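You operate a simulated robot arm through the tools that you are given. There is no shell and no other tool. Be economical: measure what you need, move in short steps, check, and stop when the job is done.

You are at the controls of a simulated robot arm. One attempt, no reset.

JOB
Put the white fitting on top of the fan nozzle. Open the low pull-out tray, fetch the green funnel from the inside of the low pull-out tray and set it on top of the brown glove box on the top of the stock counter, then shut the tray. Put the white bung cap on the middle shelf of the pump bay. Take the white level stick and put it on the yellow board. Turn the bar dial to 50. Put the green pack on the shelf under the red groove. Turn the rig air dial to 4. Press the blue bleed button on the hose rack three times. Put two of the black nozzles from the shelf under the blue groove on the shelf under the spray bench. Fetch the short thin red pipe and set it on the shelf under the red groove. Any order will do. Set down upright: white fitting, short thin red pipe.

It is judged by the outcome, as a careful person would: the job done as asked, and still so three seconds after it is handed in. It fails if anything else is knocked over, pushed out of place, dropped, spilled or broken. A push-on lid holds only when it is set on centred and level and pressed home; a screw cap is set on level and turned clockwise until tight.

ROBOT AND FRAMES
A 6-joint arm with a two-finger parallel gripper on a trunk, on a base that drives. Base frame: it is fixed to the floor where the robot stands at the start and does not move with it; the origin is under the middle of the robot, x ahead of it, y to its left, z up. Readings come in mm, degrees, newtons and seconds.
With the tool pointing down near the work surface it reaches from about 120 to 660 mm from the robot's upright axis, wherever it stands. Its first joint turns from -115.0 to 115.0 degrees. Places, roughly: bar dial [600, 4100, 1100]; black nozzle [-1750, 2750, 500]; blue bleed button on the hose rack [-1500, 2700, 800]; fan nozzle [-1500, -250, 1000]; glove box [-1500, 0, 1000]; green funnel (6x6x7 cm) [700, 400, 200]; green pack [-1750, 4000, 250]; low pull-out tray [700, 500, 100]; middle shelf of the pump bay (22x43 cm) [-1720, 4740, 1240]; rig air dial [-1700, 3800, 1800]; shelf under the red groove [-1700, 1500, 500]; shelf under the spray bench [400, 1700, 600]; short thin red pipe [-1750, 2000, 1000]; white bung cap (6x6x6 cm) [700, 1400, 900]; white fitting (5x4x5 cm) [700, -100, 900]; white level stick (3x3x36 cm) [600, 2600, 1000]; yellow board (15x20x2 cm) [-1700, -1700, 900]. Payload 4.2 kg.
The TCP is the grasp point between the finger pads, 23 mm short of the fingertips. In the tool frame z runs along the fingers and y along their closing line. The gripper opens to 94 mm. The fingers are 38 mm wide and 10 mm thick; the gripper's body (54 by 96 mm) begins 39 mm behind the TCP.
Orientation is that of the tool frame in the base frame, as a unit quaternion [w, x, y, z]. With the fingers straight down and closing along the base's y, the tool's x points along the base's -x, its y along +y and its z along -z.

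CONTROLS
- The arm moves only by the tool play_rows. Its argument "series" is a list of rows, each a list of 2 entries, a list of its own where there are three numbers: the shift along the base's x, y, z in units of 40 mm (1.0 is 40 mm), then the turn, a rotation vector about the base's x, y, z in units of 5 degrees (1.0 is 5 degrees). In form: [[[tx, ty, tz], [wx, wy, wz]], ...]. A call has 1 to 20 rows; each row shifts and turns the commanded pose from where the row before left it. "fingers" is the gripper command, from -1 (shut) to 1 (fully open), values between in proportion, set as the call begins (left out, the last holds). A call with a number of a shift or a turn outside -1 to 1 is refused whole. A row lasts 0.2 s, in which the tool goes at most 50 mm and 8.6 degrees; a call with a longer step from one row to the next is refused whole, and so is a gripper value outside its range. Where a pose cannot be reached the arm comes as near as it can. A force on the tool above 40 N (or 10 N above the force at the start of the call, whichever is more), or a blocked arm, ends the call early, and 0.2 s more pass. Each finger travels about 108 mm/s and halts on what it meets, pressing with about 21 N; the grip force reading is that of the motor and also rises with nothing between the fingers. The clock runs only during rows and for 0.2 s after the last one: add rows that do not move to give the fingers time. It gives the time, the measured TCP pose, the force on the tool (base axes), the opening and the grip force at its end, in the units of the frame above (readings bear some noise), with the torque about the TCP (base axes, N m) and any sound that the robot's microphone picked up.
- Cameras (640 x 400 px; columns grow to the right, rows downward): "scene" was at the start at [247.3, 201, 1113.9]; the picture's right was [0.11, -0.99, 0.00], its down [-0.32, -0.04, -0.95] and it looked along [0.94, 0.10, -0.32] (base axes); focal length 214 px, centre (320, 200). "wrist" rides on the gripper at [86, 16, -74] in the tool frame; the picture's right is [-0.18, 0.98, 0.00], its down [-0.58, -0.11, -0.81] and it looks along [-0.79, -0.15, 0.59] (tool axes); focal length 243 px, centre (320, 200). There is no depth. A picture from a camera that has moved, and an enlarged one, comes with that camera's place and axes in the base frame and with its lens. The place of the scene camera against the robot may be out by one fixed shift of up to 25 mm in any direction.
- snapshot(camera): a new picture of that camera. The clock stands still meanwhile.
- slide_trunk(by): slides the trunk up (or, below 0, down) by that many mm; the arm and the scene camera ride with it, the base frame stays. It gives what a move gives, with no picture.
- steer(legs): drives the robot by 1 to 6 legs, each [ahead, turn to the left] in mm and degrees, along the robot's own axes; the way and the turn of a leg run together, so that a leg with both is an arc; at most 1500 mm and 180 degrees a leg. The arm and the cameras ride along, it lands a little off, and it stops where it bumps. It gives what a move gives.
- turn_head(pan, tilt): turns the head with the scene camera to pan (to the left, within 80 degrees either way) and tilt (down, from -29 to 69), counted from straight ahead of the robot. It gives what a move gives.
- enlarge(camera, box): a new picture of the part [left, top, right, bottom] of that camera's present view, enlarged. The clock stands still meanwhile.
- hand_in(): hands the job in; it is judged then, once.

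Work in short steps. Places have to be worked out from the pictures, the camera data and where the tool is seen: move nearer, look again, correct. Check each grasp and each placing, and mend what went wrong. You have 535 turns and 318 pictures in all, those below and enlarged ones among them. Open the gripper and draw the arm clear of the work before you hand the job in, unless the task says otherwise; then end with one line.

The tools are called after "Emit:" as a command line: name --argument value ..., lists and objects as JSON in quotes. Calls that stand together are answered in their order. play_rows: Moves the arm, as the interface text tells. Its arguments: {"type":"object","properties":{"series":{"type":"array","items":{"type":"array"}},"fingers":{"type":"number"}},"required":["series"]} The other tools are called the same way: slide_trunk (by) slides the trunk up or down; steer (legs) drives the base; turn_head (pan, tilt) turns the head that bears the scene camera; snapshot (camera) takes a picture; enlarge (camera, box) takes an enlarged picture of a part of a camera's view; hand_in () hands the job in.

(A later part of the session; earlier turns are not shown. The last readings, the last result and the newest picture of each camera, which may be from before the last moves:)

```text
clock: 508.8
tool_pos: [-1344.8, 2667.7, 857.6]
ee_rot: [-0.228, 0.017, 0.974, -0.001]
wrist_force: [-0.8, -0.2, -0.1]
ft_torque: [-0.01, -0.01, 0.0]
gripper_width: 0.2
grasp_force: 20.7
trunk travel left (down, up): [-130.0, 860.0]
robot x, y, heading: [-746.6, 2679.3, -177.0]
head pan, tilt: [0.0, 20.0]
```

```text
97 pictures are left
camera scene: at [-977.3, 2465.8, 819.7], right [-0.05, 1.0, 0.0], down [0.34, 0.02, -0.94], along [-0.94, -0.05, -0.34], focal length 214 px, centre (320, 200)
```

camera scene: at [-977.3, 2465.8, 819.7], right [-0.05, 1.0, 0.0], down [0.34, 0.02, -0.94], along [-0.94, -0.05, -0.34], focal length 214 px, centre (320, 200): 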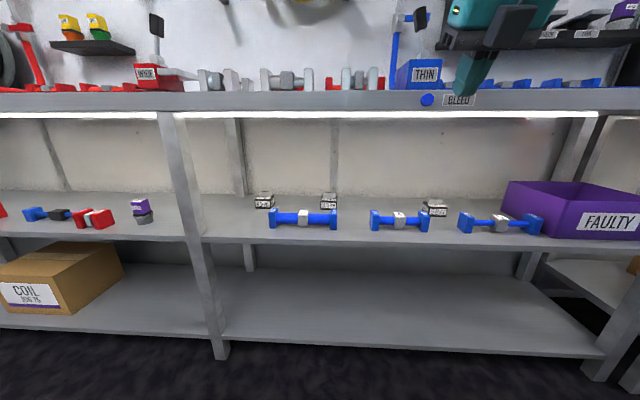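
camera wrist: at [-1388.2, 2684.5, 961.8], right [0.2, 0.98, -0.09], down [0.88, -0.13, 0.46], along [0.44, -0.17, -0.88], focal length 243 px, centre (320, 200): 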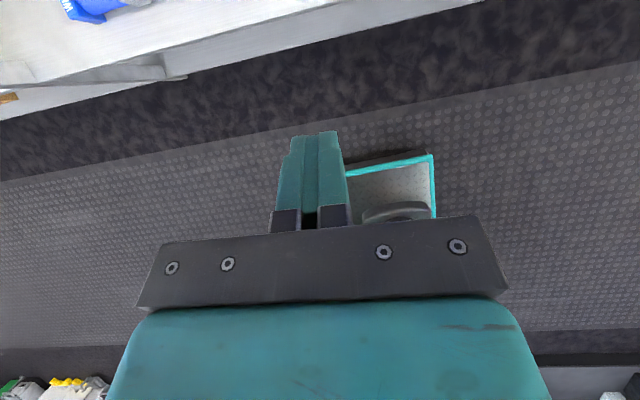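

Aligned with the button. Drive 70 mm closer, then press with arm steps.

Emit:
steer --legs '[[68, 0]]'

Emit:
enlarge --camera "scene" --box '[380, 40, 540, 140]'

```text
clock: 509.8
tool_pos: [-1414.0, 2663.8, 857.4]
ee_rot: [-0.228, 0.016, 0.973, -0.001]
wrist_force: [0.3, -0.2, 0.0]
ft_torque: [-0.01, 0.01, 0.0]
gripper_width: 0.0
grasp_force: 21.2
trunk travel left (down, up): [-130.0, 860.0]
robot x, y, heading: [-818.1, 2674.8, -177.1]
head pan, tilt: [0.0, 20.0]
```

```text
4.00 times, centred on (460, 90) of scene
camera zoom: at [-1046.6, 2462.1, 819.7], right [-0.05, 1.0, 0.0], down [0.34, 0.02, -0.94], along [-0.94, -0.05, -0.34], focal length 858 px, centre (-240, 640)
```

zoom: 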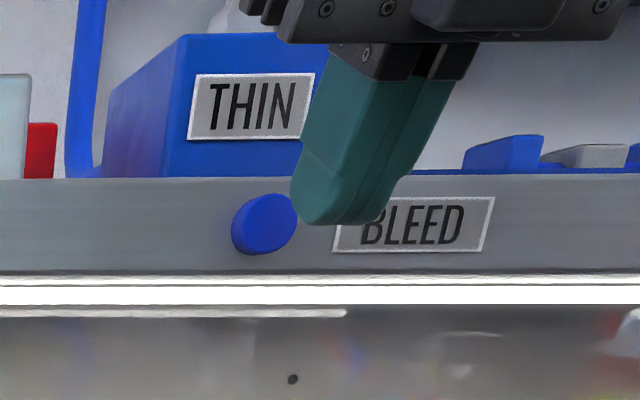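

Shift −15 mm in y and −8 in z, then advance in small steps until contact.

Emit:
play_rows --series '[[[0, -0.38, -0.2], [0, 0, 0]], [[-0.2, 0, 0], [0, 0, 0]], [[0, 0, 0], [0, 0, 0]]]'

Emit:
enlarge --camera "scene" --box '[380, 40, 540, 140]'

```text
clock: 510.6
tool_pos: [-1423.5, 2646.8, 855.8]
ee_rot: [-0.228, 0.016, 0.974, -0.002]
wrist_force: [0.2, 0.2, 0.6]
ft_torque: [-0.05, 0.02, 0.01]
gripper_width: 0.0
grasp_force: 21.4
out of reach, approached as far as the arm can: row 1
trunk travel left (down, up): [-130.0, 860.0]
robot x, y, heading: [-814.9, 2675.5, -176.9]
head pan, tilt: [0.0, 20.0]
```

```text
4.00 times, centred on (460, 90) of scene
camera zoom: at [-1046.6, 2462.1, 819.7], right [-0.05, 1.0, 0.0], down [0.34, 0.02, -0.94], along [-0.94, -0.05, -0.34], focal length 858 px, centre (-240, 640)
```

zoom: 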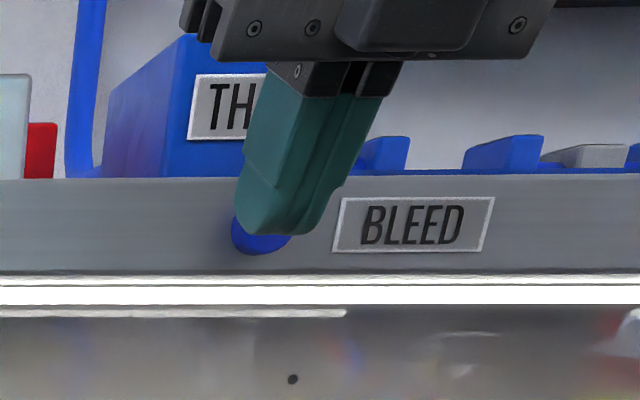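

Emit:
slide_trunk --by -7

Emit:
play_rows --series '[[[-0.12, 0.06, 0], [0, 0, 0]], [[-0.1, 0, 0], [0, 0, 0]], [[0, 0, 0], [0, 0, 0]]]'

Emit:
enlarge --camera "scene" --box '[380, 40, 540, 140]'

```text
clock: 511.2
tool_pos: [-1422.4, 2646.7, 848.7]
ee_rot: [-0.228, 0.016, 0.973, -0.002]
wrist_force: [-0.6, 0.8, -0.1]
ft_torque: [-0.03, -0.03, -0.01]
gripper_width: 0.3
grasp_force: 20.6
trunk travel left (down, up): [-123.0, 867.0]
robot x, y, heading: [-813.7, 2673.9, -177.0]
head pan, tilt: [0.0, 20.0]
```

```text
clock: 512.0
tool_pos: [-1432.0, 2648.8, 847.9]
ee_rot: [-0.228, 0.017, 0.973, -0.001]
wrist_force: [-0.6, 0.1, 0.0]
ft_torque: [0.01, 0.0, -0.01]
gripper_width: 0.1
grasp_force: 20.9
trunk travel left (down, up): [-123.0, 867.0]
robot x, y, heading: [-817.0, 2675.6, -177.0]
head pan, tilt: [0.0, 20.0]
```

```text
4.00 times, centred on (460, 90) of scene
camera zoom: at [-1046.6, 2462.1, 812.8], right [-0.05, 1.0, 0.0], down [0.34, 0.02, -0.94], along [-0.94, -0.05, -0.34], focal length 858 px, centre (-240, 640)
```

zoom: 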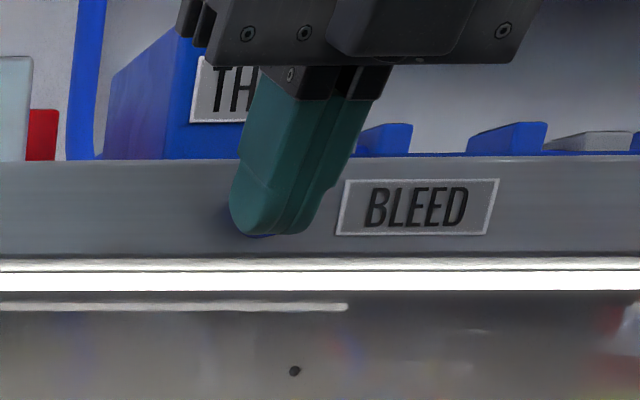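

Emit:
play_rows --series '[[[-0.1, 0, 0], [0, 0, 0]], [[0, 0, 0], [0, 0, 0]]]'

Emit:
play_rows --series '[[[-0.1, 0, 0], [0, 0, 0]], [[0, 0, 0], [0, 0, 0]]]'

Emit:
play_rows --series '[[[-0.1, 0, 0], [0, 0, 0]], [[0, 0, 0], [0, 0, 0]]]'

```text
clock: 512.6
tool_pos: [-1436.3, 2648.3, 848.0]
ee_rot: [-0.228, 0.017, 0.974, -0.002]
wrist_force: [0.3, 0.1, 0.2]
ft_torque: [0.01, 0.0, 0.03]
gripper_width: 0.0
grasp_force: 20.6
trunk travel left (down, up): [-123.0, 867.0]
robot x, y, heading: [-816.3, 2674.3, -177.0]
head pan, tilt: [0.0, 20.0]
```

```text
clock: 513.2
tool_pos: [-1440.5, 2649.5, 849.5]
ee_rot: [-0.227, 0.017, 0.974, -0.002]
wrist_force: [0.2, 0.0, -0.5]
ft_torque: [-0.02, -0.01, 0.0]
gripper_width: 0.2
grasp_force: 20.9
trunk travel left (down, up): [-123.0, 867.0]
robot x, y, heading: [-813.8, 2672.8, -177.0]
head pan, tilt: [0.0, 20.0]
```

```text
clock: 513.8
tool_pos: [-1444.8, 2649.8, 848.2]
ee_rot: [-0.228, 0.017, 0.973, -0.002]
wrist_force: [0.6, -0.2, 0.4]
ft_torque: [0.01, 0.01, -0.03]
gripper_width: 0.2
grasp_force: 20.7
trunk travel left (down, up): [-123.0, 867.0]
robot x, y, heading: [-811.8, 2678.0, -177.0]
head pan, tilt: [0.0, 20.0]
```

Emit:
play_rows --series '[[[-0.1, 0, 0], [0, 0, 0]], [[0, 0, 0], [0, 0, 0]]]'

Emit:
play_rows --series '[[[-0.1, 0, 0], [0, 0, 0]], [[0, 0, 0], [0, 0, 0]]]'

Emit:
enlarge --camera "scene" --box '[380, 40, 540, 140]'

```text
clock: 514.4
tool_pos: [-1448.0, 2649.0, 848.4]
ee_rot: [-0.229, 0.017, 0.973, -0.002]
wrist_force: [2.2, 0.1, -0.2]
ft_torque: [0.02, -0.01, 0.0]
gripper_width: 0.0
grasp_force: 21.1
trunk travel left (down, up): [-123.0, 867.0]
robot x, y, heading: [-814.4, 2674.1, -176.9]
head pan, tilt: [0.0, 20.0]
heard: click
```

```text
clock: 515.0
tool_pos: [-1451.3, 2647.9, 848.3]
ee_rot: [-0.229, 0.016, 0.973, -0.002]
wrist_force: [10.0, 2.3, 1.6]
ft_torque: [0.05, -0.07, -0.11]
gripper_width: 0.0
grasp_force: 21.3
trunk travel left (down, up): [-123.0, 867.0]
robot x, y, heading: [-815.0, 2673.2, -177.2]
head pan, tilt: [0.0, 20.0]
```

```text
4.00 times, centred on (460, 90) of scene
camera zoom: at [-1046.4, 2462.2, 812.8], right [-0.05, 1.0, 0.0], down [0.34, 0.02, -0.94], along [-0.94, -0.05, -0.34], focal length 858 px, centre (-240, 640)
```

zoom: 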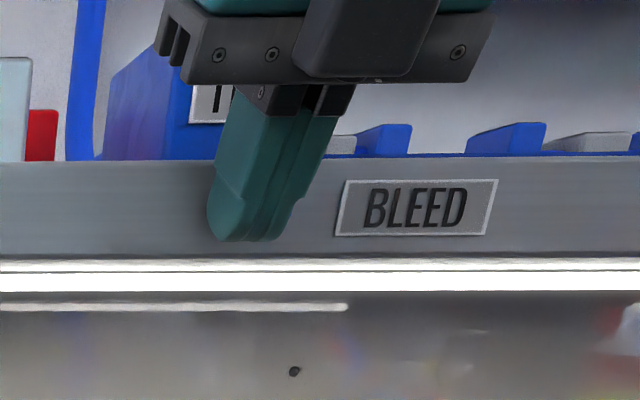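

First click heard. Withdraw 20 mm, then press again.

Emit:
play_rows --series '[[[0.25, 0, 0], [0, 0, 0]], [[0.25, 0, 0], [0, 0, 0]], [[0, 0, 0], [0, 0, 0]], [[0, 0, 0], [0, 0, 0]]]'

Emit:
play_rows --series '[[[-0.2, 0, 0], [0, 0, 0]], [[-0.2, 0, 0], [0, 0, 0]], [[-0.06, 0, 0], [0, 0, 0]], [[0, 0, 0], [0, 0, 0]]]'

```text
clock: 516.0
tool_pos: [-1431.9, 2647.7, 848.0]
ee_rot: [-0.229, 0.016, 0.973, -0.002]
wrist_force: [-1.0, -0.9, 0.1]
ft_torque: [0.01, 0.0, 0.0]
gripper_width: 0.2
grasp_force: 21.5
trunk travel left (down, up): [-123.0, 867.0]
robot x, y, heading: [-813.8, 2675.1, -177.2]
head pan, tilt: [0.0, 20.0]
```

```text
clock: 517.0
tool_pos: [-1450.3, 2648.4, 846.6]
ee_rot: [-0.228, 0.016, 0.973, -0.002]
wrist_force: [7.2, -0.1, -0.2]
ft_torque: [-0.03, -0.1, -0.07]
gripper_width: 0.0
grasp_force: 21.1
trunk travel left (down, up): [-123.0, 867.0]
robot x, y, heading: [-816.7, 2675.3, -177.0]
head pan, tilt: [0.0, 20.0]
heard: click
```

Second click. Withdraw and press the third time.

Emit:
play_rows --series '[[[0.25, 0, 0], [0, 0, 0]], [[0.25, 0, 0], [0, 0, 0]], [[0, 0, 0], [0, 0, 0]], [[0, 0, 0], [0, 0, 0]]]'

Emit:
play_rows --series '[[[-0.2, 0, 0], [0, 0, 0]], [[-0.2, 0, 0], [0, 0, 0]], [[-0.1, 0, 0], [0, 0, 0]], [[0, 0, 0], [0, 0, 0]]]'

Emit:
play_rows --series '[[[0.3, 0, 0], [0, 0, 0]], [[0.5, 0, 0], [0, 0, 0]], [[0.5, 0, 0], [0, 0, 0]], [[0, 0, 0], [0, 0, 0]]]'

```text
clock: 518.0
tool_pos: [-1430.3, 2648.2, 846.4]
ee_rot: [-0.228, 0.016, 0.974, -0.001]
wrist_force: [0.1, 0.0, -0.8]
ft_torque: [-0.02, -0.02, 0.04]
gripper_width: 0.0
grasp_force: 20.8
trunk travel left (down, up): [-123.0, 867.0]
robot x, y, heading: [-815.4, 2676.5, -177.1]
head pan, tilt: [0.0, 20.0]
```

```text
clock: 519.0
tool_pos: [-1450.6, 2649.0, 848.9]
ee_rot: [-0.228, 0.017, 0.973, -0.002]
wrist_force: [8.6, -0.9, -1.2]
ft_torque: [-0.02, -0.13, -0.03]
gripper_width: 0.0
grasp_force: 20.8
trunk travel left (down, up): [-123.0, 867.0]
robot x, y, heading: [-812.6, 2672.3, -177.2]
head pan, tilt: [0.0, 20.0]
heard: click
```

```text
clock: 520.0
tool_pos: [-1399.4, 2648.1, 851.8]
ee_rot: [-0.227, 0.016, 0.974, -0.002]
wrist_force: [-0.6, -0.3, -0.2]
ft_torque: [0.01, 0.0, -0.02]
gripper_width: 0.0
grasp_force: 20.6
out of reach, approached as far as the arm can: row 3
trunk travel left (down, up): [-123.0, 867.0]
robot x, y, heading: [-815.5, 2674.5, -176.7]
head pan, tilt: [0.0, 20.0]
```

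Three clicks done. Back off and look at the nozzles on the shelf.

Emit:
steer --legs '[[-350, 0]]'

Emit:
turn_head --pan -10 --tilt 25

Emit:
snapshot --camera "scene"

Emit:
enlarge --camera "scene" --box '[180, 130, 480, 230]'

```text
clock: 522.3
tool_pos: [-1045.6, 2669.1, 851.1]
ee_rot: [-0.227, 0.019, 0.974, -0.001]
wrist_force: [0.7, 0.3, 0.6]
ft_torque: [0.01, -0.03, 0.01]
gripper_width: 0.2
grasp_force: 21.0
trunk travel left (down, up): [-123.0, 867.0]
robot x, y, heading: [-462.4, 2692.2, -177.1]
head pan, tilt: [0.0, 20.0]
```

```text
clock: 523.0
tool_pos: [-1046.6, 2667.8, 852.3]
ee_rot: [-0.227, 0.019, 0.974, -0.001]
wrist_force: [0.5, -0.5, -0.1]
ft_torque: [-0.02, -0.03, 0.03]
gripper_width: 0.0
grasp_force: 21.1
trunk travel left (down, up): [-123.0, 867.0]
robot x, y, heading: [-464.1, 2689.2, -176.9]
head pan, tilt: [-10.0, 25.0]
```

```text
92 pictures are left
camera scene: at [-692.7, 2496.8, 804.7], right [0.12, 0.99, 0.0], down [0.42, -0.05, -0.91], along [-0.9, 0.11, -0.42], focal length 214 px, centre (320, 200)
```

scene: 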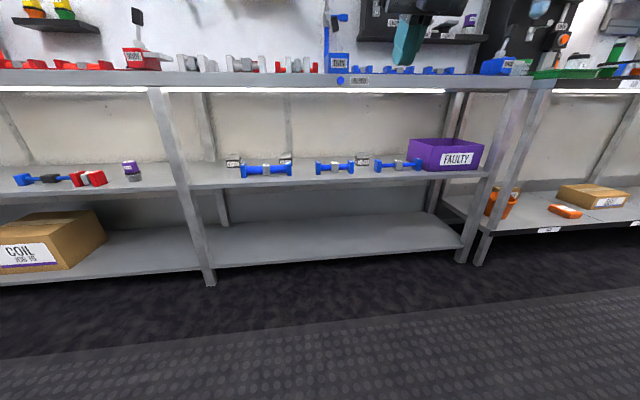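

```text
2.13 times, centred on (330, 180) of scene
camera zoom: at [-692.7, 2496.8, 804.7], right [0.12, 0.99, 0.0], down [0.42, -0.05, -0.91], along [-0.9, 0.11, -0.42], focal length 458 px, centre (299, 243)
```

zoom: 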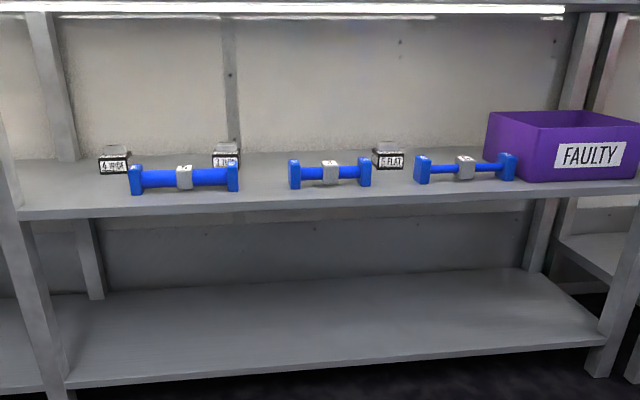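

Emit:
enlarge --camera "scene" --box '[215, 145, 305, 185]'

Emit:
enlarge --camera "scene" --box '[335, 145, 385, 185]'

```text
7.11 times, centred on (260, 165) of scene
camera zoom: at [-692.7, 2496.8, 804.7], right [0.12, 0.99, 0.0], down [0.42, -0.05, -0.91], along [-0.9, 0.11, -0.42], focal length 1525 px, centre (747, 449)
```

zoom: 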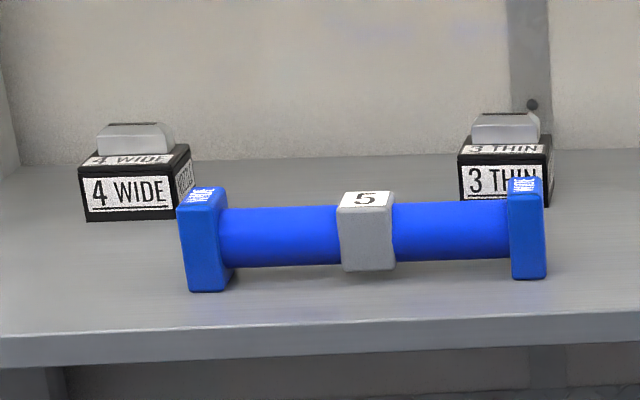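

```text
10.00 times, centred on (360, 165) of scene
camera zoom: at [-692.7, 2496.8, 804.7], right [0.12, 0.99, 0.0], down [0.42, -0.05, -0.91], along [-0.9, 0.11, -0.42], focal length 2145 px, centre (-80, 550)
```

zoom: 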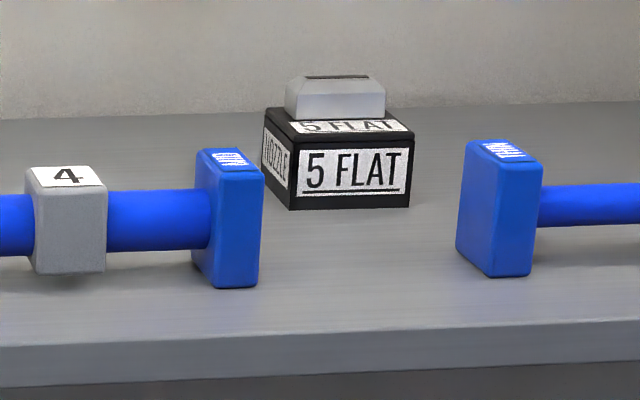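

Nozzles: "4 WIDE" ≈ (-1700,2217), "3 THIN" ≈ (-1705,2458), "5 FLAT" ≈ (-1655,2818). I align with the first and lower.

Emit:
steer --legs '[[0, 87], [455, 0], [0, -90]]'

Emit:
slide_trunk --by -120

Emit:
play_rows --series '[[[-0.5, 0, -0.7], [0, 0, 0]], [[-0.5, 0, -0.7], [0, 0, 0]], [[-0.5, 0, -0.7], [0, 0, 0]], [[-0.5, 0, -0.7], [0, 0, 0]], [[-0.5, 0, -0.6], [0, 0, 0]]]' --fingers 1

Emit:
turn_head --pan 0 --tilt 20

Emit:
snapshot --camera "scene"

```text
clock: 533.2
tool_pos: [-1056.0, 2285.2, 851.9]
ee_rot: [-0.227, 0.065, 0.972, 0.009]
wrist_force: [0.5, 0.3, 0.3]
ft_torque: [-0.02, -0.02, 0.02]
gripper_width: 0.2
grasp_force: 20.9
trunk travel left (down, up): [-123.0, 867.0]
robot x, y, heading: [-472.7, 2251.8, 177.4]
head pan, tilt: [-10.0, 25.0]
```

```text
clock: 534.7
tool_pos: [-1054.6, 2285.6, 732.1]
ee_rot: [-0.227, 0.066, 0.972, 0.01]
wrist_force: [-0.5, 0.7, -0.2]
ft_torque: [0.01, 0.01, 0.02]
gripper_width: 0.0
grasp_force: 21.4
trunk travel left (down, up): [-3.0, 987.0]
robot x, y, heading: [-473.2, 2247.7, 177.4]
head pan, tilt: [-10.0, 25.0]
```

```text
clock: 535.9
tool_pos: [-1191.0, 2278.0, 664.4]
ee_rot: [-0.227, 0.065, 0.972, 0.01]
wrist_force: [-0.5, -1.2, -1.0]
ft_torque: [-0.02, -0.01, 0.02]
gripper_width: 94.0
grasp_force: 0.1
out of reach, approached as far as the arm can: row 1, 2, 3, 4, 5
trunk travel left (down, up): [-3.0, 987.0]
robot x, y, heading: [-473.9, 2251.2, 177.1]
head pan, tilt: [-10.0, 25.0]
```

```text
clock: 536.6
tool_pos: [-1190.5, 2277.5, 665.1]
ee_rot: [-0.226, 0.065, 0.972, 0.009]
wrist_force: [-0.4, 0.3, -0.5]
ft_torque: [-0.03, -0.02, 0.0]
gripper_width: 94.1
grasp_force: 0.0
trunk travel left (down, up): [-3.0, 987.0]
robot x, y, heading: [-473.2, 2253.3, 177.2]
head pan, tilt: [0.0, 20.0]
```

```text
88 pictures are left
camera scene: at [-723.6, 2065.3, 692.7], right [0.05, 1.0, 0.0], down [0.34, -0.02, -0.94], along [-0.94, 0.04, -0.34], focal length 214 px, centre (320, 200)
```

scene: 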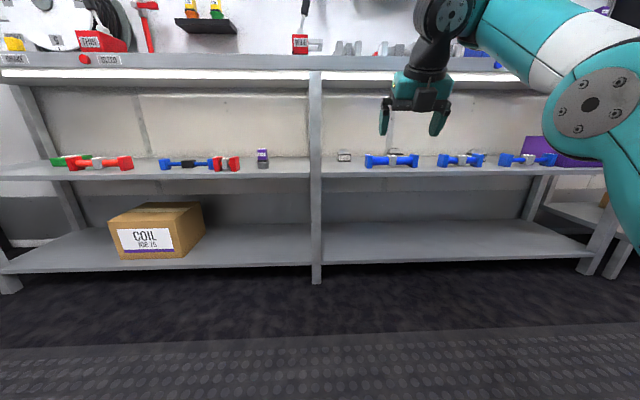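

Emit:
play_rows --series '[[[-0.6, 0, -0.6], [0, 0, 0]], [[-0.6, 0, -0.6], [0, 0, 0]], [[-0.5, 0, -0.6], [0, 0, 0]]]'

Emit:
steer --legs '[[0, 4]]'

Emit:
snapshot --camera "scene"

```text
clock: 537.4
tool_pos: [-1261.3, 2275.6, 595.8]
ee_rot: [-0.227, 0.065, 0.972, 0.009]
wrist_force: [-0.7, 0.2, -0.8]
ft_torque: [-0.01, 0.0, -0.01]
gripper_width: 93.9
grasp_force: 0.0
trunk travel left (down, up): [-3.0, 987.0]
robot x, y, heading: [-469.0, 2253.0, 177.4]
head pan, tilt: [0.0, 20.0]
```

```text
clock: 538.3
tool_pos: [-1260.3, 2221.9, 594.7]
ee_rot: [-0.227, 0.032, 0.973, 0.002]
wrist_force: [0.4, -0.9, 0.3]
ft_torque: [0.02, -0.01, 0.0]
gripper_width: 93.7
grasp_force: 0.0
trunk travel left (down, up): [-3.0, 987.0]
robot x, y, heading: [-471.4, 2253.0, -178.6]
head pan, tilt: [0.0, 20.0]
```

```text
87 pictures are left
camera scene: at [-710.3, 2048.2, 692.7], right [-0.02, 1.0, 0.0], down [0.34, 0.01, -0.94], along [-0.94, -0.02, -0.34], focal length 214 px, centre (320, 200)
```

scene: 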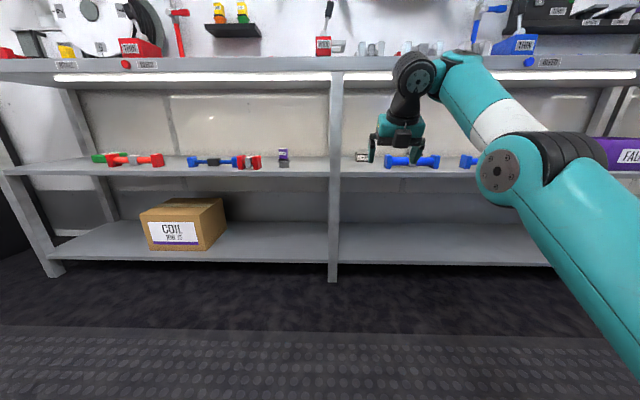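

Drive in 375 mm and view nozzle 1.

Emit:
steer --legs '[[375, 0]]'

Emit:
snapshot --camera "wrist"

```text
clock: 540.6
tool_pos: [-1631.8, 2221.3, 594.1]
ee_rot: [-0.227, 0.036, 0.973, 0.003]
wrist_force: [1.1, -0.5, -0.3]
ft_torque: [0.01, 0.01, 0.0]
gripper_width: 93.9
grasp_force: 0.0
trunk travel left (down, up): [-3.0, 987.0]
robot x, y, heading: [-845.6, 2247.9, -179.3]
head pan, tilt: [0.0, 20.0]
```

```text
86 pictures are left
camera wrist: at [-1674.2, 2240.3, 699.6], right [0.23, 0.97, -0.09], down [0.87, -0.16, 0.47], along [0.44, -0.19, -0.88], focal length 243 px, centre (320, 200)
```

wrist: 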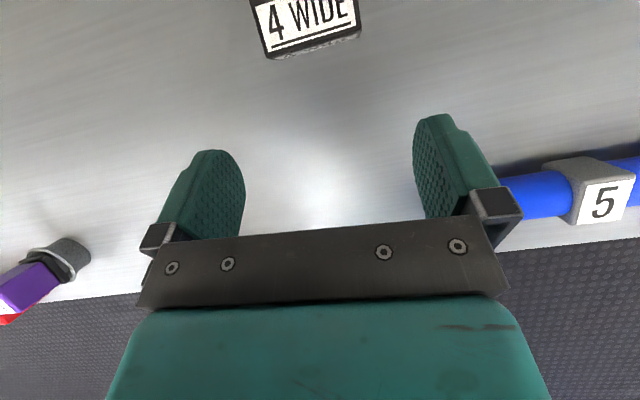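

Nozzle front at x≈-1695, y≈2221. Drive 85 more and lower.

Emit:
steer --legs '[[84, 0]]'

Emit:
play_rows --series '[[[0, 0, -0.5], [0, 0, 0]], [[0, 0, 0], [0, 0, 0]]]'

Emit:
snapshot --camera "wrist"

```text
clock: 541.7
tool_pos: [-1714.6, 2220.5, 595.4]
ee_rot: [-0.227, 0.035, 0.973, 0.002]
wrist_force: [-0.2, 0.9, 0.1]
ft_torque: [-0.02, 0.03, -0.02]
gripper_width: 94.0
grasp_force: 0.1
trunk travel left (down, up): [-3.0, 987.0]
robot x, y, heading: [-928.6, 2243.1, -178.9]
head pan, tilt: [0.0, 20.0]
```

```text
clock: 542.3
tool_pos: [-1722.5, 2217.8, 579.5]
ee_rot: [-0.227, 0.036, 0.973, 0.003]
wrist_force: [-0.2, 0.0, 0.1]
ft_torque: [-0.02, 0.03, -0.02]
gripper_width: 94.1
grasp_force: 0.1
out of reach, approached as far as the arm can: row 1
trunk travel left (down, up): [-3.0, 987.0]
robot x, y, heading: [-928.4, 2239.0, -179.0]
head pan, tilt: [0.0, 20.0]
```

```text
85 pictures are left
camera wrist: at [-1766.0, 2236.6, 685.1], right [0.23, 0.97, -0.09], down [0.87, -0.16, 0.47], along [0.44, -0.19, -0.88], focal length 243 px, centre (320, 200)
```

wrist: 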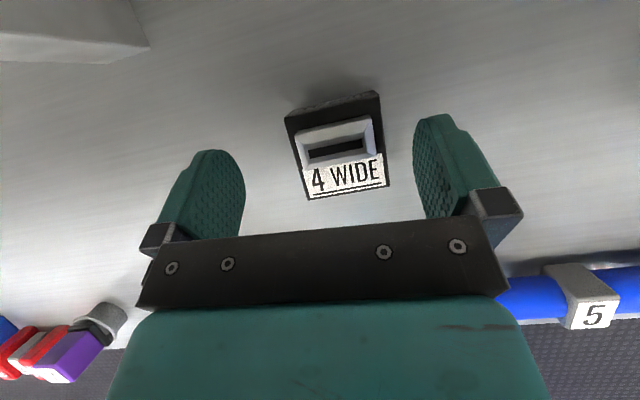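

Nozzle centre (-1725,2224). The arm can go lower only when more extended: back the base 50 mm and extend while lowering.

Emit:
steer --legs '[[-55, 0]]'

Emit:
play_rows --series '[[[-0.5, 0.07, -0.3], [0, 0, 0]], [[-0.5, 0.05, -0.3], [0, 0, 0]], [[-0.3, 0, -0.3], [0, 0, 0]], [[0, 0, 0], [0, 0, 0]]]'

Emit:
snapshot --camera "wrist"

```text
clock: 543.2
tool_pos: [-1667.7, 2220.3, 580.5]
ee_rot: [-0.227, 0.036, 0.973, 0.003]
wrist_force: [-0.4, -0.2, -0.2]
ft_torque: [0.01, 0.02, 0.01]
gripper_width: 94.3
grasp_force: 0.0
trunk travel left (down, up): [-3.0, 987.0]
robot x, y, heading: [-870.0, 2244.4, -179.2]
head pan, tilt: [0.0, 20.0]
```

```text
clock: 544.2
tool_pos: [-1715.0, 2225.9, 546.7]
ee_rot: [-0.225, 0.035, 0.974, 0.001]
wrist_force: [-0.3, -0.3, -0.6]
ft_torque: [-0.05, -0.01, 0.01]
gripper_width: 94.1
grasp_force: 0.1
out of reach, approached as far as the arm can: row 3
trunk travel left (down, up): [-3.0, 987.0]
robot x, y, heading: [-870.1, 2247.2, -179.4]
head pan, tilt: [0.0, 20.0]
```

```text
84 pictures are left
camera wrist: at [-1758.7, 2244.5, 649.7], right [0.23, 0.97, -0.09], down [0.87, -0.16, 0.47], along [0.44, -0.19, -0.88], focal length 243 px, centre (320, 200)
```

wrist: 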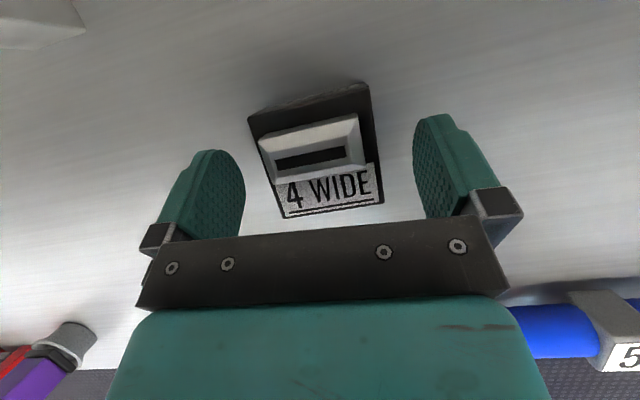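

Lower the last 3 mm with the trunk and close.

Emit:
slide_trunk --by -3

Emit:
play_rows --series '[[[0, 0, 0], [0, 0, 0]], [[0, 0, 0], [0, 0, 0]], [[0, 0, 0], [0, 0, 0]], [[0, 0, 0], [0, 0, 0]]]' --fingers -1

Emit:
slide_trunk --by 35

Emit:
snapshot --camera "wrist"

```text
clock: 544.8
tool_pos: [-1714.2, 2225.2, 542.3]
ee_rot: [-0.223, 0.034, 0.974, 0.001]
wrist_force: [-1.2, -0.7, -0.1]
ft_torque: [-0.03, -0.01, 0.03]
gripper_width: 94.2
grasp_force: 0.0
trunk travel left (down, up): [0.0, 990.0]
robot x, y, heading: [-873.9, 2244.7, -179.1]
head pan, tilt: [0.0, 20.0]
```

```text
clock: 545.8
tool_pos: [-1715.4, 2225.4, 542.4]
ee_rot: [-0.224, 0.034, 0.974, 0.001]
wrist_force: [0.0, 1.4, 1.3]
ft_torque: [0.09, 0.09, 0.0]
gripper_width: 57.8
grasp_force: 21.0
trunk travel left (down, up): [0.0, 990.0]
robot x, y, heading: [-871.8, 2246.4, -179.1]
head pan, tilt: [0.0, 20.0]
```

```text
clock: 546.5
tool_pos: [-1715.4, 2225.3, 577.9]
ee_rot: [-0.224, 0.035, 0.974, 0.001]
wrist_force: [-0.8, -0.1, -1.2]
ft_torque: [0.01, -0.03, -0.02]
gripper_width: 57.7
grasp_force: 21.0
trunk travel left (down, up): [-35.0, 955.0]
robot x, y, heading: [-872.1, 2248.0, -179.1]
head pan, tilt: [0.0, 20.0]
```

```text
83 pictures are left
camera wrist: at [-1758.6, 2244.5, 681.6], right [0.23, 0.97, -0.09], down [0.87, -0.16, 0.47], along [0.44, -0.19, -0.88], focal length 243 px, centre (320, 200)
```

wrist: 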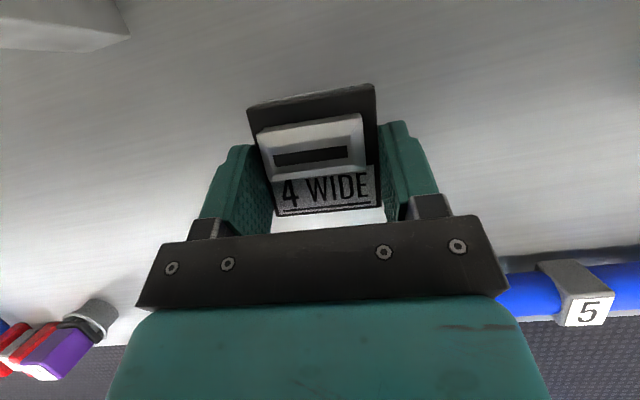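

Nozzle held. Back out, retract, and drive to face the spray bench at y≈1700.

Emit:
steer --legs '[[-310, 0]]'

Emit:
play_rows --series '[[[0.8, 0, 0.5], [0, 0, 0]], [[0.8, 0, 0.5], [0, 0, 0]], [[0.8, 0, 0.5], [0, 0, 0]], [[0.8, 0, 0.5], [0, 0, 0]], [[0.4, 0, 0.3], [0, 0, 0]]]'

Emit:
steer --legs '[[0, 90], [560, 0], [0, 90]]'

Emit:
turn_head --pan 0 --tilt 15

Emit:
snapshot --camera "scene"

```text
clock: 548.6
tool_pos: [-1407.3, 2237.5, 577.5]
ee_rot: [-0.224, 0.041, 0.974, 0.002]
wrist_force: [-0.8, -0.4, -0.8]
ft_torque: [0.02, -0.03, -0.01]
gripper_width: 58.0
grasp_force: 20.6
trunk travel left (down, up): [-35.0, 955.0]
robot x, y, heading: [-564.0, 2246.9, -179.6]
head pan, tilt: [0.0, 20.0]
```

```text
clock: 549.8
tool_pos: [-1288.2, 2228.9, 689.4]
ee_rot: [-0.223, 0.041, 0.974, 0.004]
wrist_force: [0.1, 0.0, -1.6]
ft_torque: [0.0, -0.02, -0.02]
gripper_width: 57.8
grasp_force: 21.0
out of reach, approached as far as the arm can: row 2, 3, 4
trunk travel left (down, up): [-35.0, 955.0]
robot x, y, heading: [-563.1, 2246.8, -179.8]
head pan, tilt: [0.0, 20.0]
```

```text
clock: 560.6
tool_pos: [165.4, 1680.9, 689.7]
ee_rot: [0.006, 0.973, -0.059, 0.222]
wrist_force: [0.0, 0.8, -0.9]
ft_torque: [-0.03, 0.02, 0.03]
gripper_width: 58.0
grasp_force: 21.2
trunk travel left (down, up): [-35.0, 955.0]
robot x, y, heading: [-554.6, 1687.8, -2.2]
head pan, tilt: [0.0, 20.0]
```

```text
clock: 561.2
tool_pos: [166.3, 1680.1, 689.3]
ee_rot: [0.007, 0.973, -0.059, 0.223]
wrist_force: [0.0, 0.4, -0.8]
ft_torque: [0.0, 0.01, -0.01]
gripper_width: 57.7
grasp_force: 20.7
trunk travel left (down, up): [-35.0, 955.0]
robot x, y, heading: [-557.2, 1689.3, -2.1]
head pan, tilt: [0.0, 15.0]
```

```text
82 pictures are left
camera scene: at [-303.0, 1871.1, 732.8], right [-0.03, -1.0, 0.0], down [-0.26, 0.01, -0.97], along [0.97, -0.03, -0.26], focal length 214 px, centre (320, 200)
```

scene: 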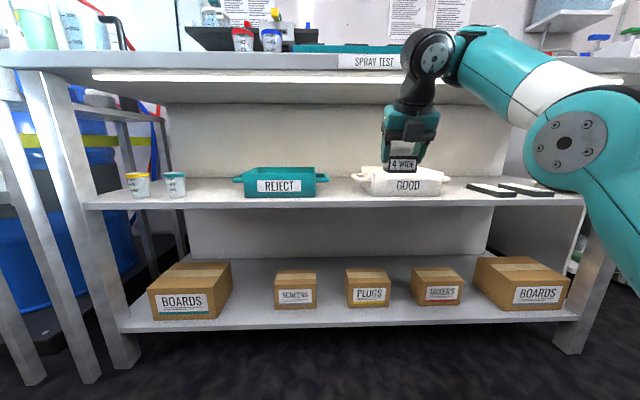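

Shelf has a free gap between REJECT and GOOD trays (y≈1778). Turn 6.3° left, lower trunk 35, extend and lower.

Emit:
steer --legs '[[0, 6.3]]'

Emit:
slide_trunk --by -35

Emit:
play_rows --series '[[[0.6, 0, -0.3], [0, 0, 0]], [[0.6, 0, -0.3], [0, 0, 0]], [[0.5, 0, -0.3], [0, 0, 0]]]'

Emit:
snapshot --camera "scene"

Emit:
snapshot --camera "wrist"

```text
clock: 562.2
tool_pos: [162.1, 1762.4, 689.7]
ee_rot: [-0.005, 0.975, -0.003, 0.222]
wrist_force: [1.0, -0.5, -1.2]
ft_torque: [-0.01, 0.02, 0.03]
gripper_width: 57.8
grasp_force: 20.6
trunk travel left (down, up): [-35.0, 955.0]
robot x, y, heading: [-559.6, 1684.6, 4.4]
head pan, tilt: [0.0, 15.0]
```

```text
clock: 563.0
tool_pos: [162.5, 1763.1, 654.2]
ee_rot: [-0.005, 0.975, -0.004, 0.222]
wrist_force: [1.4, -0.2, -0.9]
ft_torque: [0.01, 0.01, 0.0]
gripper_width: 58.0
grasp_force: 20.4
trunk travel left (down, up): [0.0, 990.0]
robot x, y, heading: [-557.7, 1687.9, 4.6]
head pan, tilt: [0.0, 15.0]
```

```text
clock: 563.8
tool_pos: [230.4, 1762.6, 617.6]
ee_rot: [-0.006, 0.975, -0.003, 0.222]
wrist_force: [-1.0, 0.2, -1.3]
ft_torque: [-0.01, 0.01, 0.0]
gripper_width: 57.8
grasp_force: 21.0
trunk travel left (down, up): [0.0, 990.0]
robot x, y, heading: [-560.8, 1687.9, 4.8]
head pan, tilt: [0.0, 15.0]
```

```text
81 pictures are left
camera scene: at [-325.8, 1898.5, 697.9], right [0.08, -1.0, 0.0], down [-0.26, -0.02, -0.97], along [0.96, 0.08, -0.26], focal length 214 px, centre (320, 200)
```

scene: 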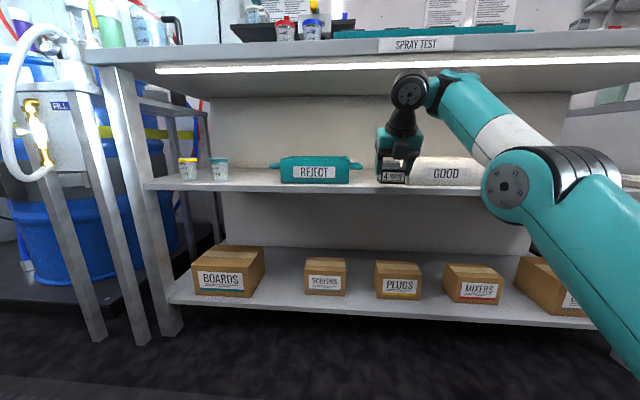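

```text
80 pictures are left
camera wrist: at [275.7, 1744.0, 722.0], right [-0.17, -0.98, -0.09], down [-0.87, 0.11, 0.47], along [-0.46, 0.16, -0.88], focal length 243 px, centre (320, 200)
```

wrist: 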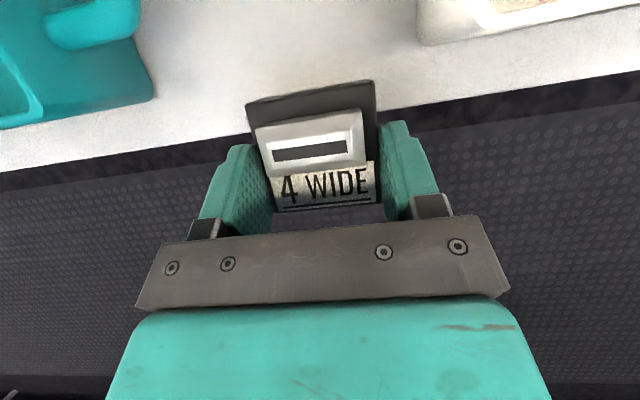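

Gap spans y 1708–1847; shelf front x≈248. Drive 20 mm, then extend and lower gradually.

Emit:
steer --legs '[[22, 0]]'

Emit:
play_rows --series '[[[0.5, 0.2, -0.1], [0, 0, 0]], [[0.5, 0.1, -0.2], [0, 0, 0]], [[0, 0, -0.1], [0, 0, 0]], [[0, 0, 0], [0, 0, 0]]]'

Emit:
snapshot --camera "wrist"

```text
clock: 564.6
tool_pos: [251.4, 1764.3, 617.8]
ee_rot: [-0.006, 0.975, -0.004, 0.222]
wrist_force: [-0.1, -0.3, -0.7]
ft_torque: [0.03, -0.03, 0.01]
gripper_width: 57.7
grasp_force: 21.3
trunk travel left (down, up): [0.0, 990.0]
robot x, y, heading: [-533.1, 1687.5, 4.5]
head pan, tilt: [0.0, 15.0]
```

```text
clock: 565.6
tool_pos: [290.3, 1776.3, 601.8]
ee_rot: [-0.005, 0.975, -0.004, 0.223]
wrist_force: [0.3, -0.2, -0.2]
ft_torque: [-0.06, -0.03, 0.01]
gripper_width: 57.8
grasp_force: 20.6
trunk travel left (down, up): [0.0, 990.0]
robot x, y, heading: [-537.9, 1692.6, 4.5]
head pan, tilt: [0.0, 15.0]
```

```text
79 pictures are left
camera wrist: at [337.0, 1757.4, 706.8], right [-0.17, -0.98, -0.09], down [-0.87, 0.11, 0.48], along [-0.46, 0.16, -0.88], focal length 243 px, centre (320, 200)
```

wrist: 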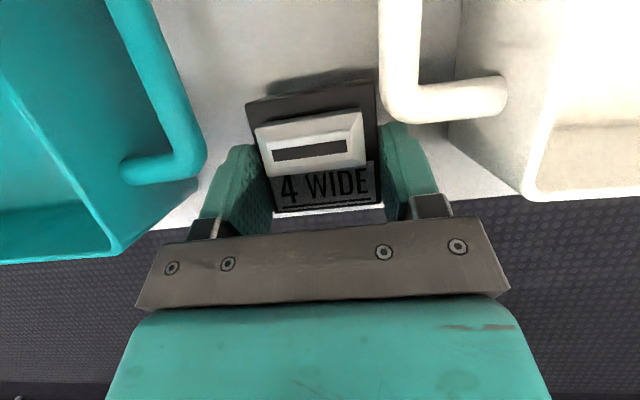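

Tray handles intrude; shift to y≈1788 and 8 mm back, then lower to contact.

Emit:
play_rows --series '[[[-0.2, 0.3, 0], [0, 0, 0]], [[0, 0, -0.2], [0, 0, 0]], [[0, 0, 0], [0, 0, 0]]]'

Emit:
play_rows --series '[[[0, 0, -0.12], [0, 0, 0]], [[0, 0, 0], [0, 0, 0]]]'

Emit:
enlarge --camera "scene" --box '[320, 100, 480, 220]'

```text
clock: 566.4
tool_pos: [283.5, 1788.3, 594.6]
ee_rot: [-0.006, 0.975, -0.003, 0.224]
wrist_force: [-1.3, 1.9, 14.3]
ft_torque: [-0.32, -0.01, 0.05]
gripper_width: 57.9
grasp_force: 21.5
trunk travel left (down, up): [0.0, 990.0]
robot x, y, heading: [-534.5, 1692.5, 4.2]
head pan, tilt: [0.0, 15.0]
```

```text
clock: 567.0
tool_pos: [282.3, 1789.2, 588.8]
ee_rot: [-0.006, 0.975, -0.003, 0.223]
wrist_force: [-0.3, 2.9, 18.2]
ft_torque: [-0.51, 0.29, -0.1]
gripper_width: 57.9
grasp_force: 21.0
trunk travel left (down, up): [0.0, 990.0]
robot x, y, heading: [-537.5, 1686.6, 4.6]
head pan, tilt: [0.0, 15.0]
```

```text
3.33 times, centred on (400, 160) of scene
camera zoom: at [-304.4, 1900.2, 698.1], right [0.08, -1.0, 0.0], down [-0.26, -0.02, -0.97], along [0.96, 0.08, -0.26], focal length 715 px, centre (53, 333)
```

zoom: 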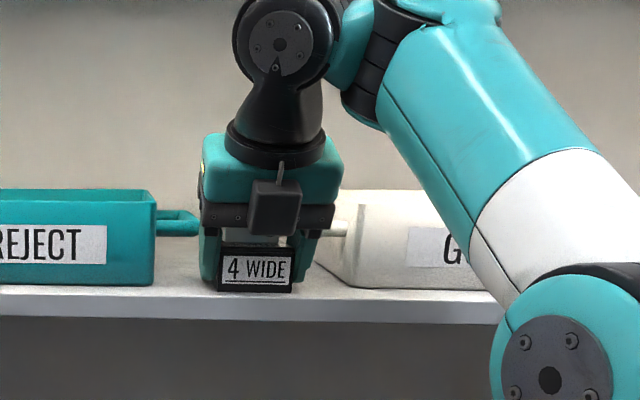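

Nozzle rests on the shelf. Open a bit, raise 45 mm via trunk, then back off.

Emit:
play_rows --series '[[[0, 0, 0.05], [0, 0, 0]], [[0, 0, 0], [0, 0, 0]]]' --fingers 0.42

Emit:
slide_trunk --by 45

Emit:
steer --legs '[[-250, 0]]'

Emit:
enlarge --camera "scene" --box '[240, 80, 480, 220]'

```text
clock: 567.6
tool_pos: [284.0, 1787.6, 589.8]
ee_rot: [-0.005, 0.975, -0.005, 0.221]
wrist_force: [0.1, 1.3, 0.2]
ft_torque: [-0.03, 0.04, -0.01]
gripper_width: 66.5
grasp_force: 0.0
trunk travel left (down, up): [0.0, 990.0]
robot x, y, heading: [-537.7, 1689.6, 4.3]
head pan, tilt: [0.0, 15.0]
```

```text
clock: 568.5
tool_pos: [283.4, 1789.2, 636.2]
ee_rot: [-0.006, 0.975, -0.004, 0.223]
wrist_force: [1.1, -0.8, 0.1]
ft_torque: [0.0, 0.0, 0.02]
gripper_width: 66.7
grasp_force: 0.1
trunk travel left (down, up): [-45.0, 945.0]
robot x, y, heading: [-535.3, 1686.7, 4.5]
head pan, tilt: [0.0, 15.0]
```

```text
clock: 570.3
tool_pos: [35.8, 1766.7, 636.5]
ee_rot: [-0.006, 0.975, -0.005, 0.223]
wrist_force: [-0.4, -0.4, -0.1]
ft_torque: [0.02, 0.01, -0.01]
gripper_width: 66.7
grasp_force: 0.1
trunk travel left (down, up): [-45.0, 945.0]
robot x, y, heading: [-785.4, 1672.8, 4.4]
head pan, tilt: [0.0, 15.0]
```

```text
2.67 times, centred on (360, 150) of scene
camera zoom: at [-550.9, 1880.5, 742.9], right [0.08, -1.0, 0.0], down [-0.26, -0.02, -0.97], along [0.96, 0.07, -0.26], focal length 572 px, centre (213, 333)
```

zoom: 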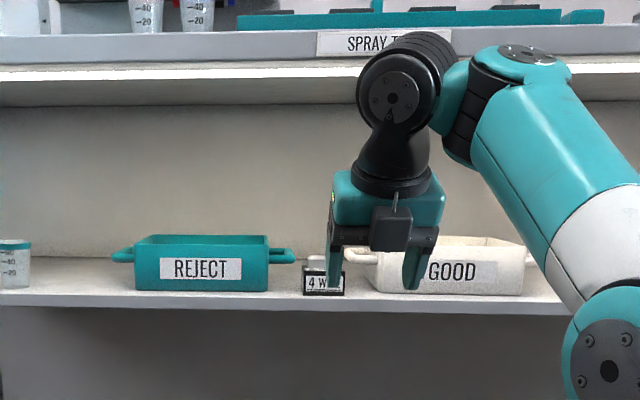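

Nozzle 1 placed. Now go for "5 FLAT" at y≈2818.

Emit:
steer --legs '[[0, 76], [1190, 0], [0, 99.5]]'

Emit:
turn_head --pan 0 --tilt 20

Emit:
snapshot --camera "scene"

```text
clock: 583.8
tool_pos: [-1414.0, 2852.0, 636.7]
ee_rot: [-0.222, 0.051, 0.974, 0.005]
wrist_force: [0.3, -0.4, 0.0]
ft_torque: [0.0, -0.05, 0.01]
gripper_width: 66.7
grasp_force: 0.1
trunk travel left (down, up): [-45.0, 945.0]
robot x, y, heading: [-591.1, 2872.3, 179.1]
head pan, tilt: [0.0, 15.0]
```

```text
clock: 584.5
tool_pos: [-1413.2, 2852.2, 635.6]
ee_rot: [-0.222, 0.051, 0.974, 0.005]
wrist_force: [-0.1, -0.1, -0.3]
ft_torque: [0.01, -0.01, -0.02]
gripper_width: 66.5
grasp_force: 0.1
trunk travel left (down, up): [-45.0, 945.0]
robot x, y, heading: [-589.7, 2869.7, 179.0]
head pan, tilt: [0.0, 20.0]
```

```text
76 pictures are left
camera scene: at [-834.9, 2675.3, 734.8], right [0.02, 1.0, 0.0], down [0.34, -0.01, -0.94], along [-0.94, 0.02, -0.34], focal length 214 px, centre (320, 200)
```

scene: 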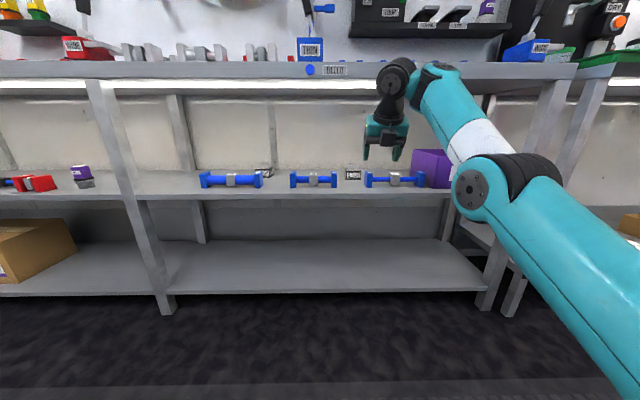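

Turn left 2°, lower 38, open, drive in 215 mm and look.

Emit:
steer --legs '[[0, 2]]'

Emit:
slide_trunk --by -36

Emit:
play_rows --series '[[[0, 0, 0], [0, 0, 0]]]' --fingers 1

Emit:
steer --legs '[[215, 0]]'

Emit:
snapshot --camera "wrist"

```text
clock: 585.3
tool_pos: [-1413.4, 2824.2, 636.7]
ee_rot: [-0.223, 0.034, 0.974, 0.001]
wrist_force: [-0.2, -0.4, 0.0]
ft_torque: [-0.01, -0.03, -0.01]
gripper_width: 67.1
grasp_force: 0.1
trunk travel left (down, up): [-45.0, 945.0]
robot x, y, heading: [-590.1, 2866.2, -179.1]
head pan, tilt: [0.0, 20.0]
```

```text
clock: 586.1
tool_pos: [-1413.4, 2824.7, 600.6]
ee_rot: [-0.222, 0.034, 0.975, 0.002]
wrist_force: [-1.1, -0.2, -0.2]
ft_torque: [-0.01, 0.01, 0.0]
gripper_width: 66.8
grasp_force: 0.1
trunk travel left (down, up): [-9.0, 981.0]
robot x, y, heading: [-588.7, 2872.1, -179.0]
head pan, tilt: [0.0, 20.0]
```

```text
clock: 586.5
tool_pos: [-1413.4, 2823.6, 600.4]
ee_rot: [-0.222, 0.034, 0.974, 0.001]
wrist_force: [0.0, -0.2, 0.6]
ft_torque: [-0.02, -0.02, 0.0]
gripper_width: 94.0
grasp_force: 0.0
trunk travel left (down, up): [-9.0, 981.0]
robot x, y, heading: [-588.4, 2867.1, -179.3]
head pan, tilt: [0.0, 20.0]
```

```text
clock: 588.1
tool_pos: [-1622.6, 2822.0, 600.9]
ee_rot: [-0.223, 0.036, 0.974, 0.001]
wrist_force: [0.5, -0.4, 0.0]
ft_torque: [0.03, -0.04, 0.05]
gripper_width: 94.3
grasp_force: 0.1
trunk travel left (down, up): [-9.0, 981.0]
robot x, y, heading: [-799.6, 2866.7, -179.1]
head pan, tilt: [0.0, 20.0]
```

```text
75 pictures are left
camera wrist: at [-1666.9, 2841.2, 704.7], right [0.23, 0.97, -0.09], down [0.86, -0.16, 0.48], along [0.45, -0.19, -0.87], focal length 243 px, centre (320, 200)
```

wrist: 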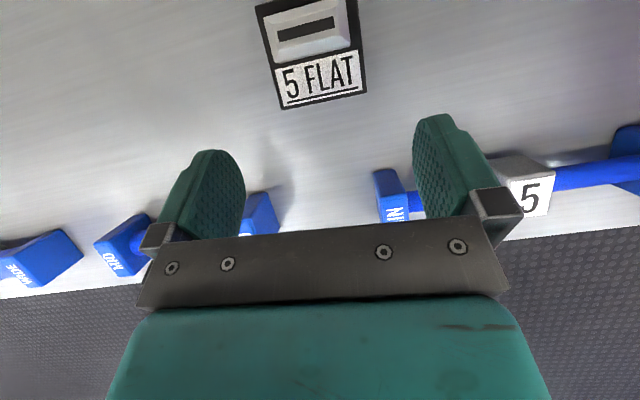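

Nozzle centre (-1676,2822). Drive 20 mm, then extend/lower onto it.

Emit:
steer --legs '[[20, 0]]'

Emit:
play_rows --series '[[[-0.25, 0, -0.4], [0, 0, 0]], [[-0.25, 0.02, -0.4], [0, 0, 0]], [[-0.1, 0, -0.3], [0, 0, 0]], [[0, 0, 0], [0, 0, 0]]]'

Emit:
slide_trunk --by -9

Emit:
snapshot --camera "wrist"

```text
clock: 588.9
tool_pos: [-1641.9, 2820.8, 600.7]
ee_rot: [-0.223, 0.035, 0.974, 0.002]
wrist_force: [-1.0, 0.0, 0.3]
ft_torque: [-0.03, -0.03, 0.0]
gripper_width: 94.0
grasp_force: 0.1
trunk travel left (down, up): [-9.0, 981.0]
robot x, y, heading: [-817.2, 2864.0, -179.1]
head pan, tilt: [0.0, 20.0]
```

```text
clock: 589.9
tool_pos: [-1657.6, 2825.8, 557.6]
ee_rot: [-0.221, 0.034, 0.975, -0.001]
wrist_force: [-0.6, 0.3, 0.7]
ft_torque: [0.03, 0.01, 0.03]
gripper_width: 93.9
grasp_force: 0.1
out of reach, approached as far as the arm can: row 2, 3
trunk travel left (down, up): [-9.0, 981.0]
robot x, y, heading: [-820.5, 2864.5, -179.2]
head pan, tilt: [0.0, 20.0]
```

```text
clock: 590.5
tool_pos: [-1659.1, 2825.9, 547.1]
ee_rot: [-0.221, 0.034, 0.975, 0.0]
wrist_force: [0.0, -0.4, 0.3]
ft_torque: [-0.02, -0.01, 0.0]
gripper_width: 93.9
grasp_force: 0.1
trunk travel left (down, up): [0.0, 990.0]
robot x, y, heading: [-818.7, 2865.7, -179.2]
head pan, tilt: [0.0, 20.0]
```

```text
74 pictures are left
camera wrist: at [-1703.0, 2845.7, 652.1], right [0.23, 0.97, -0.1], down [0.86, -0.16, 0.48], along [0.45, -0.19, -0.87], focal length 243 px, centre (320, 200)
```

wrist: 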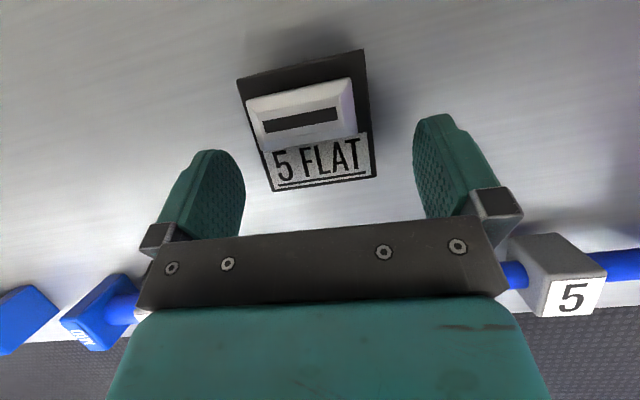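

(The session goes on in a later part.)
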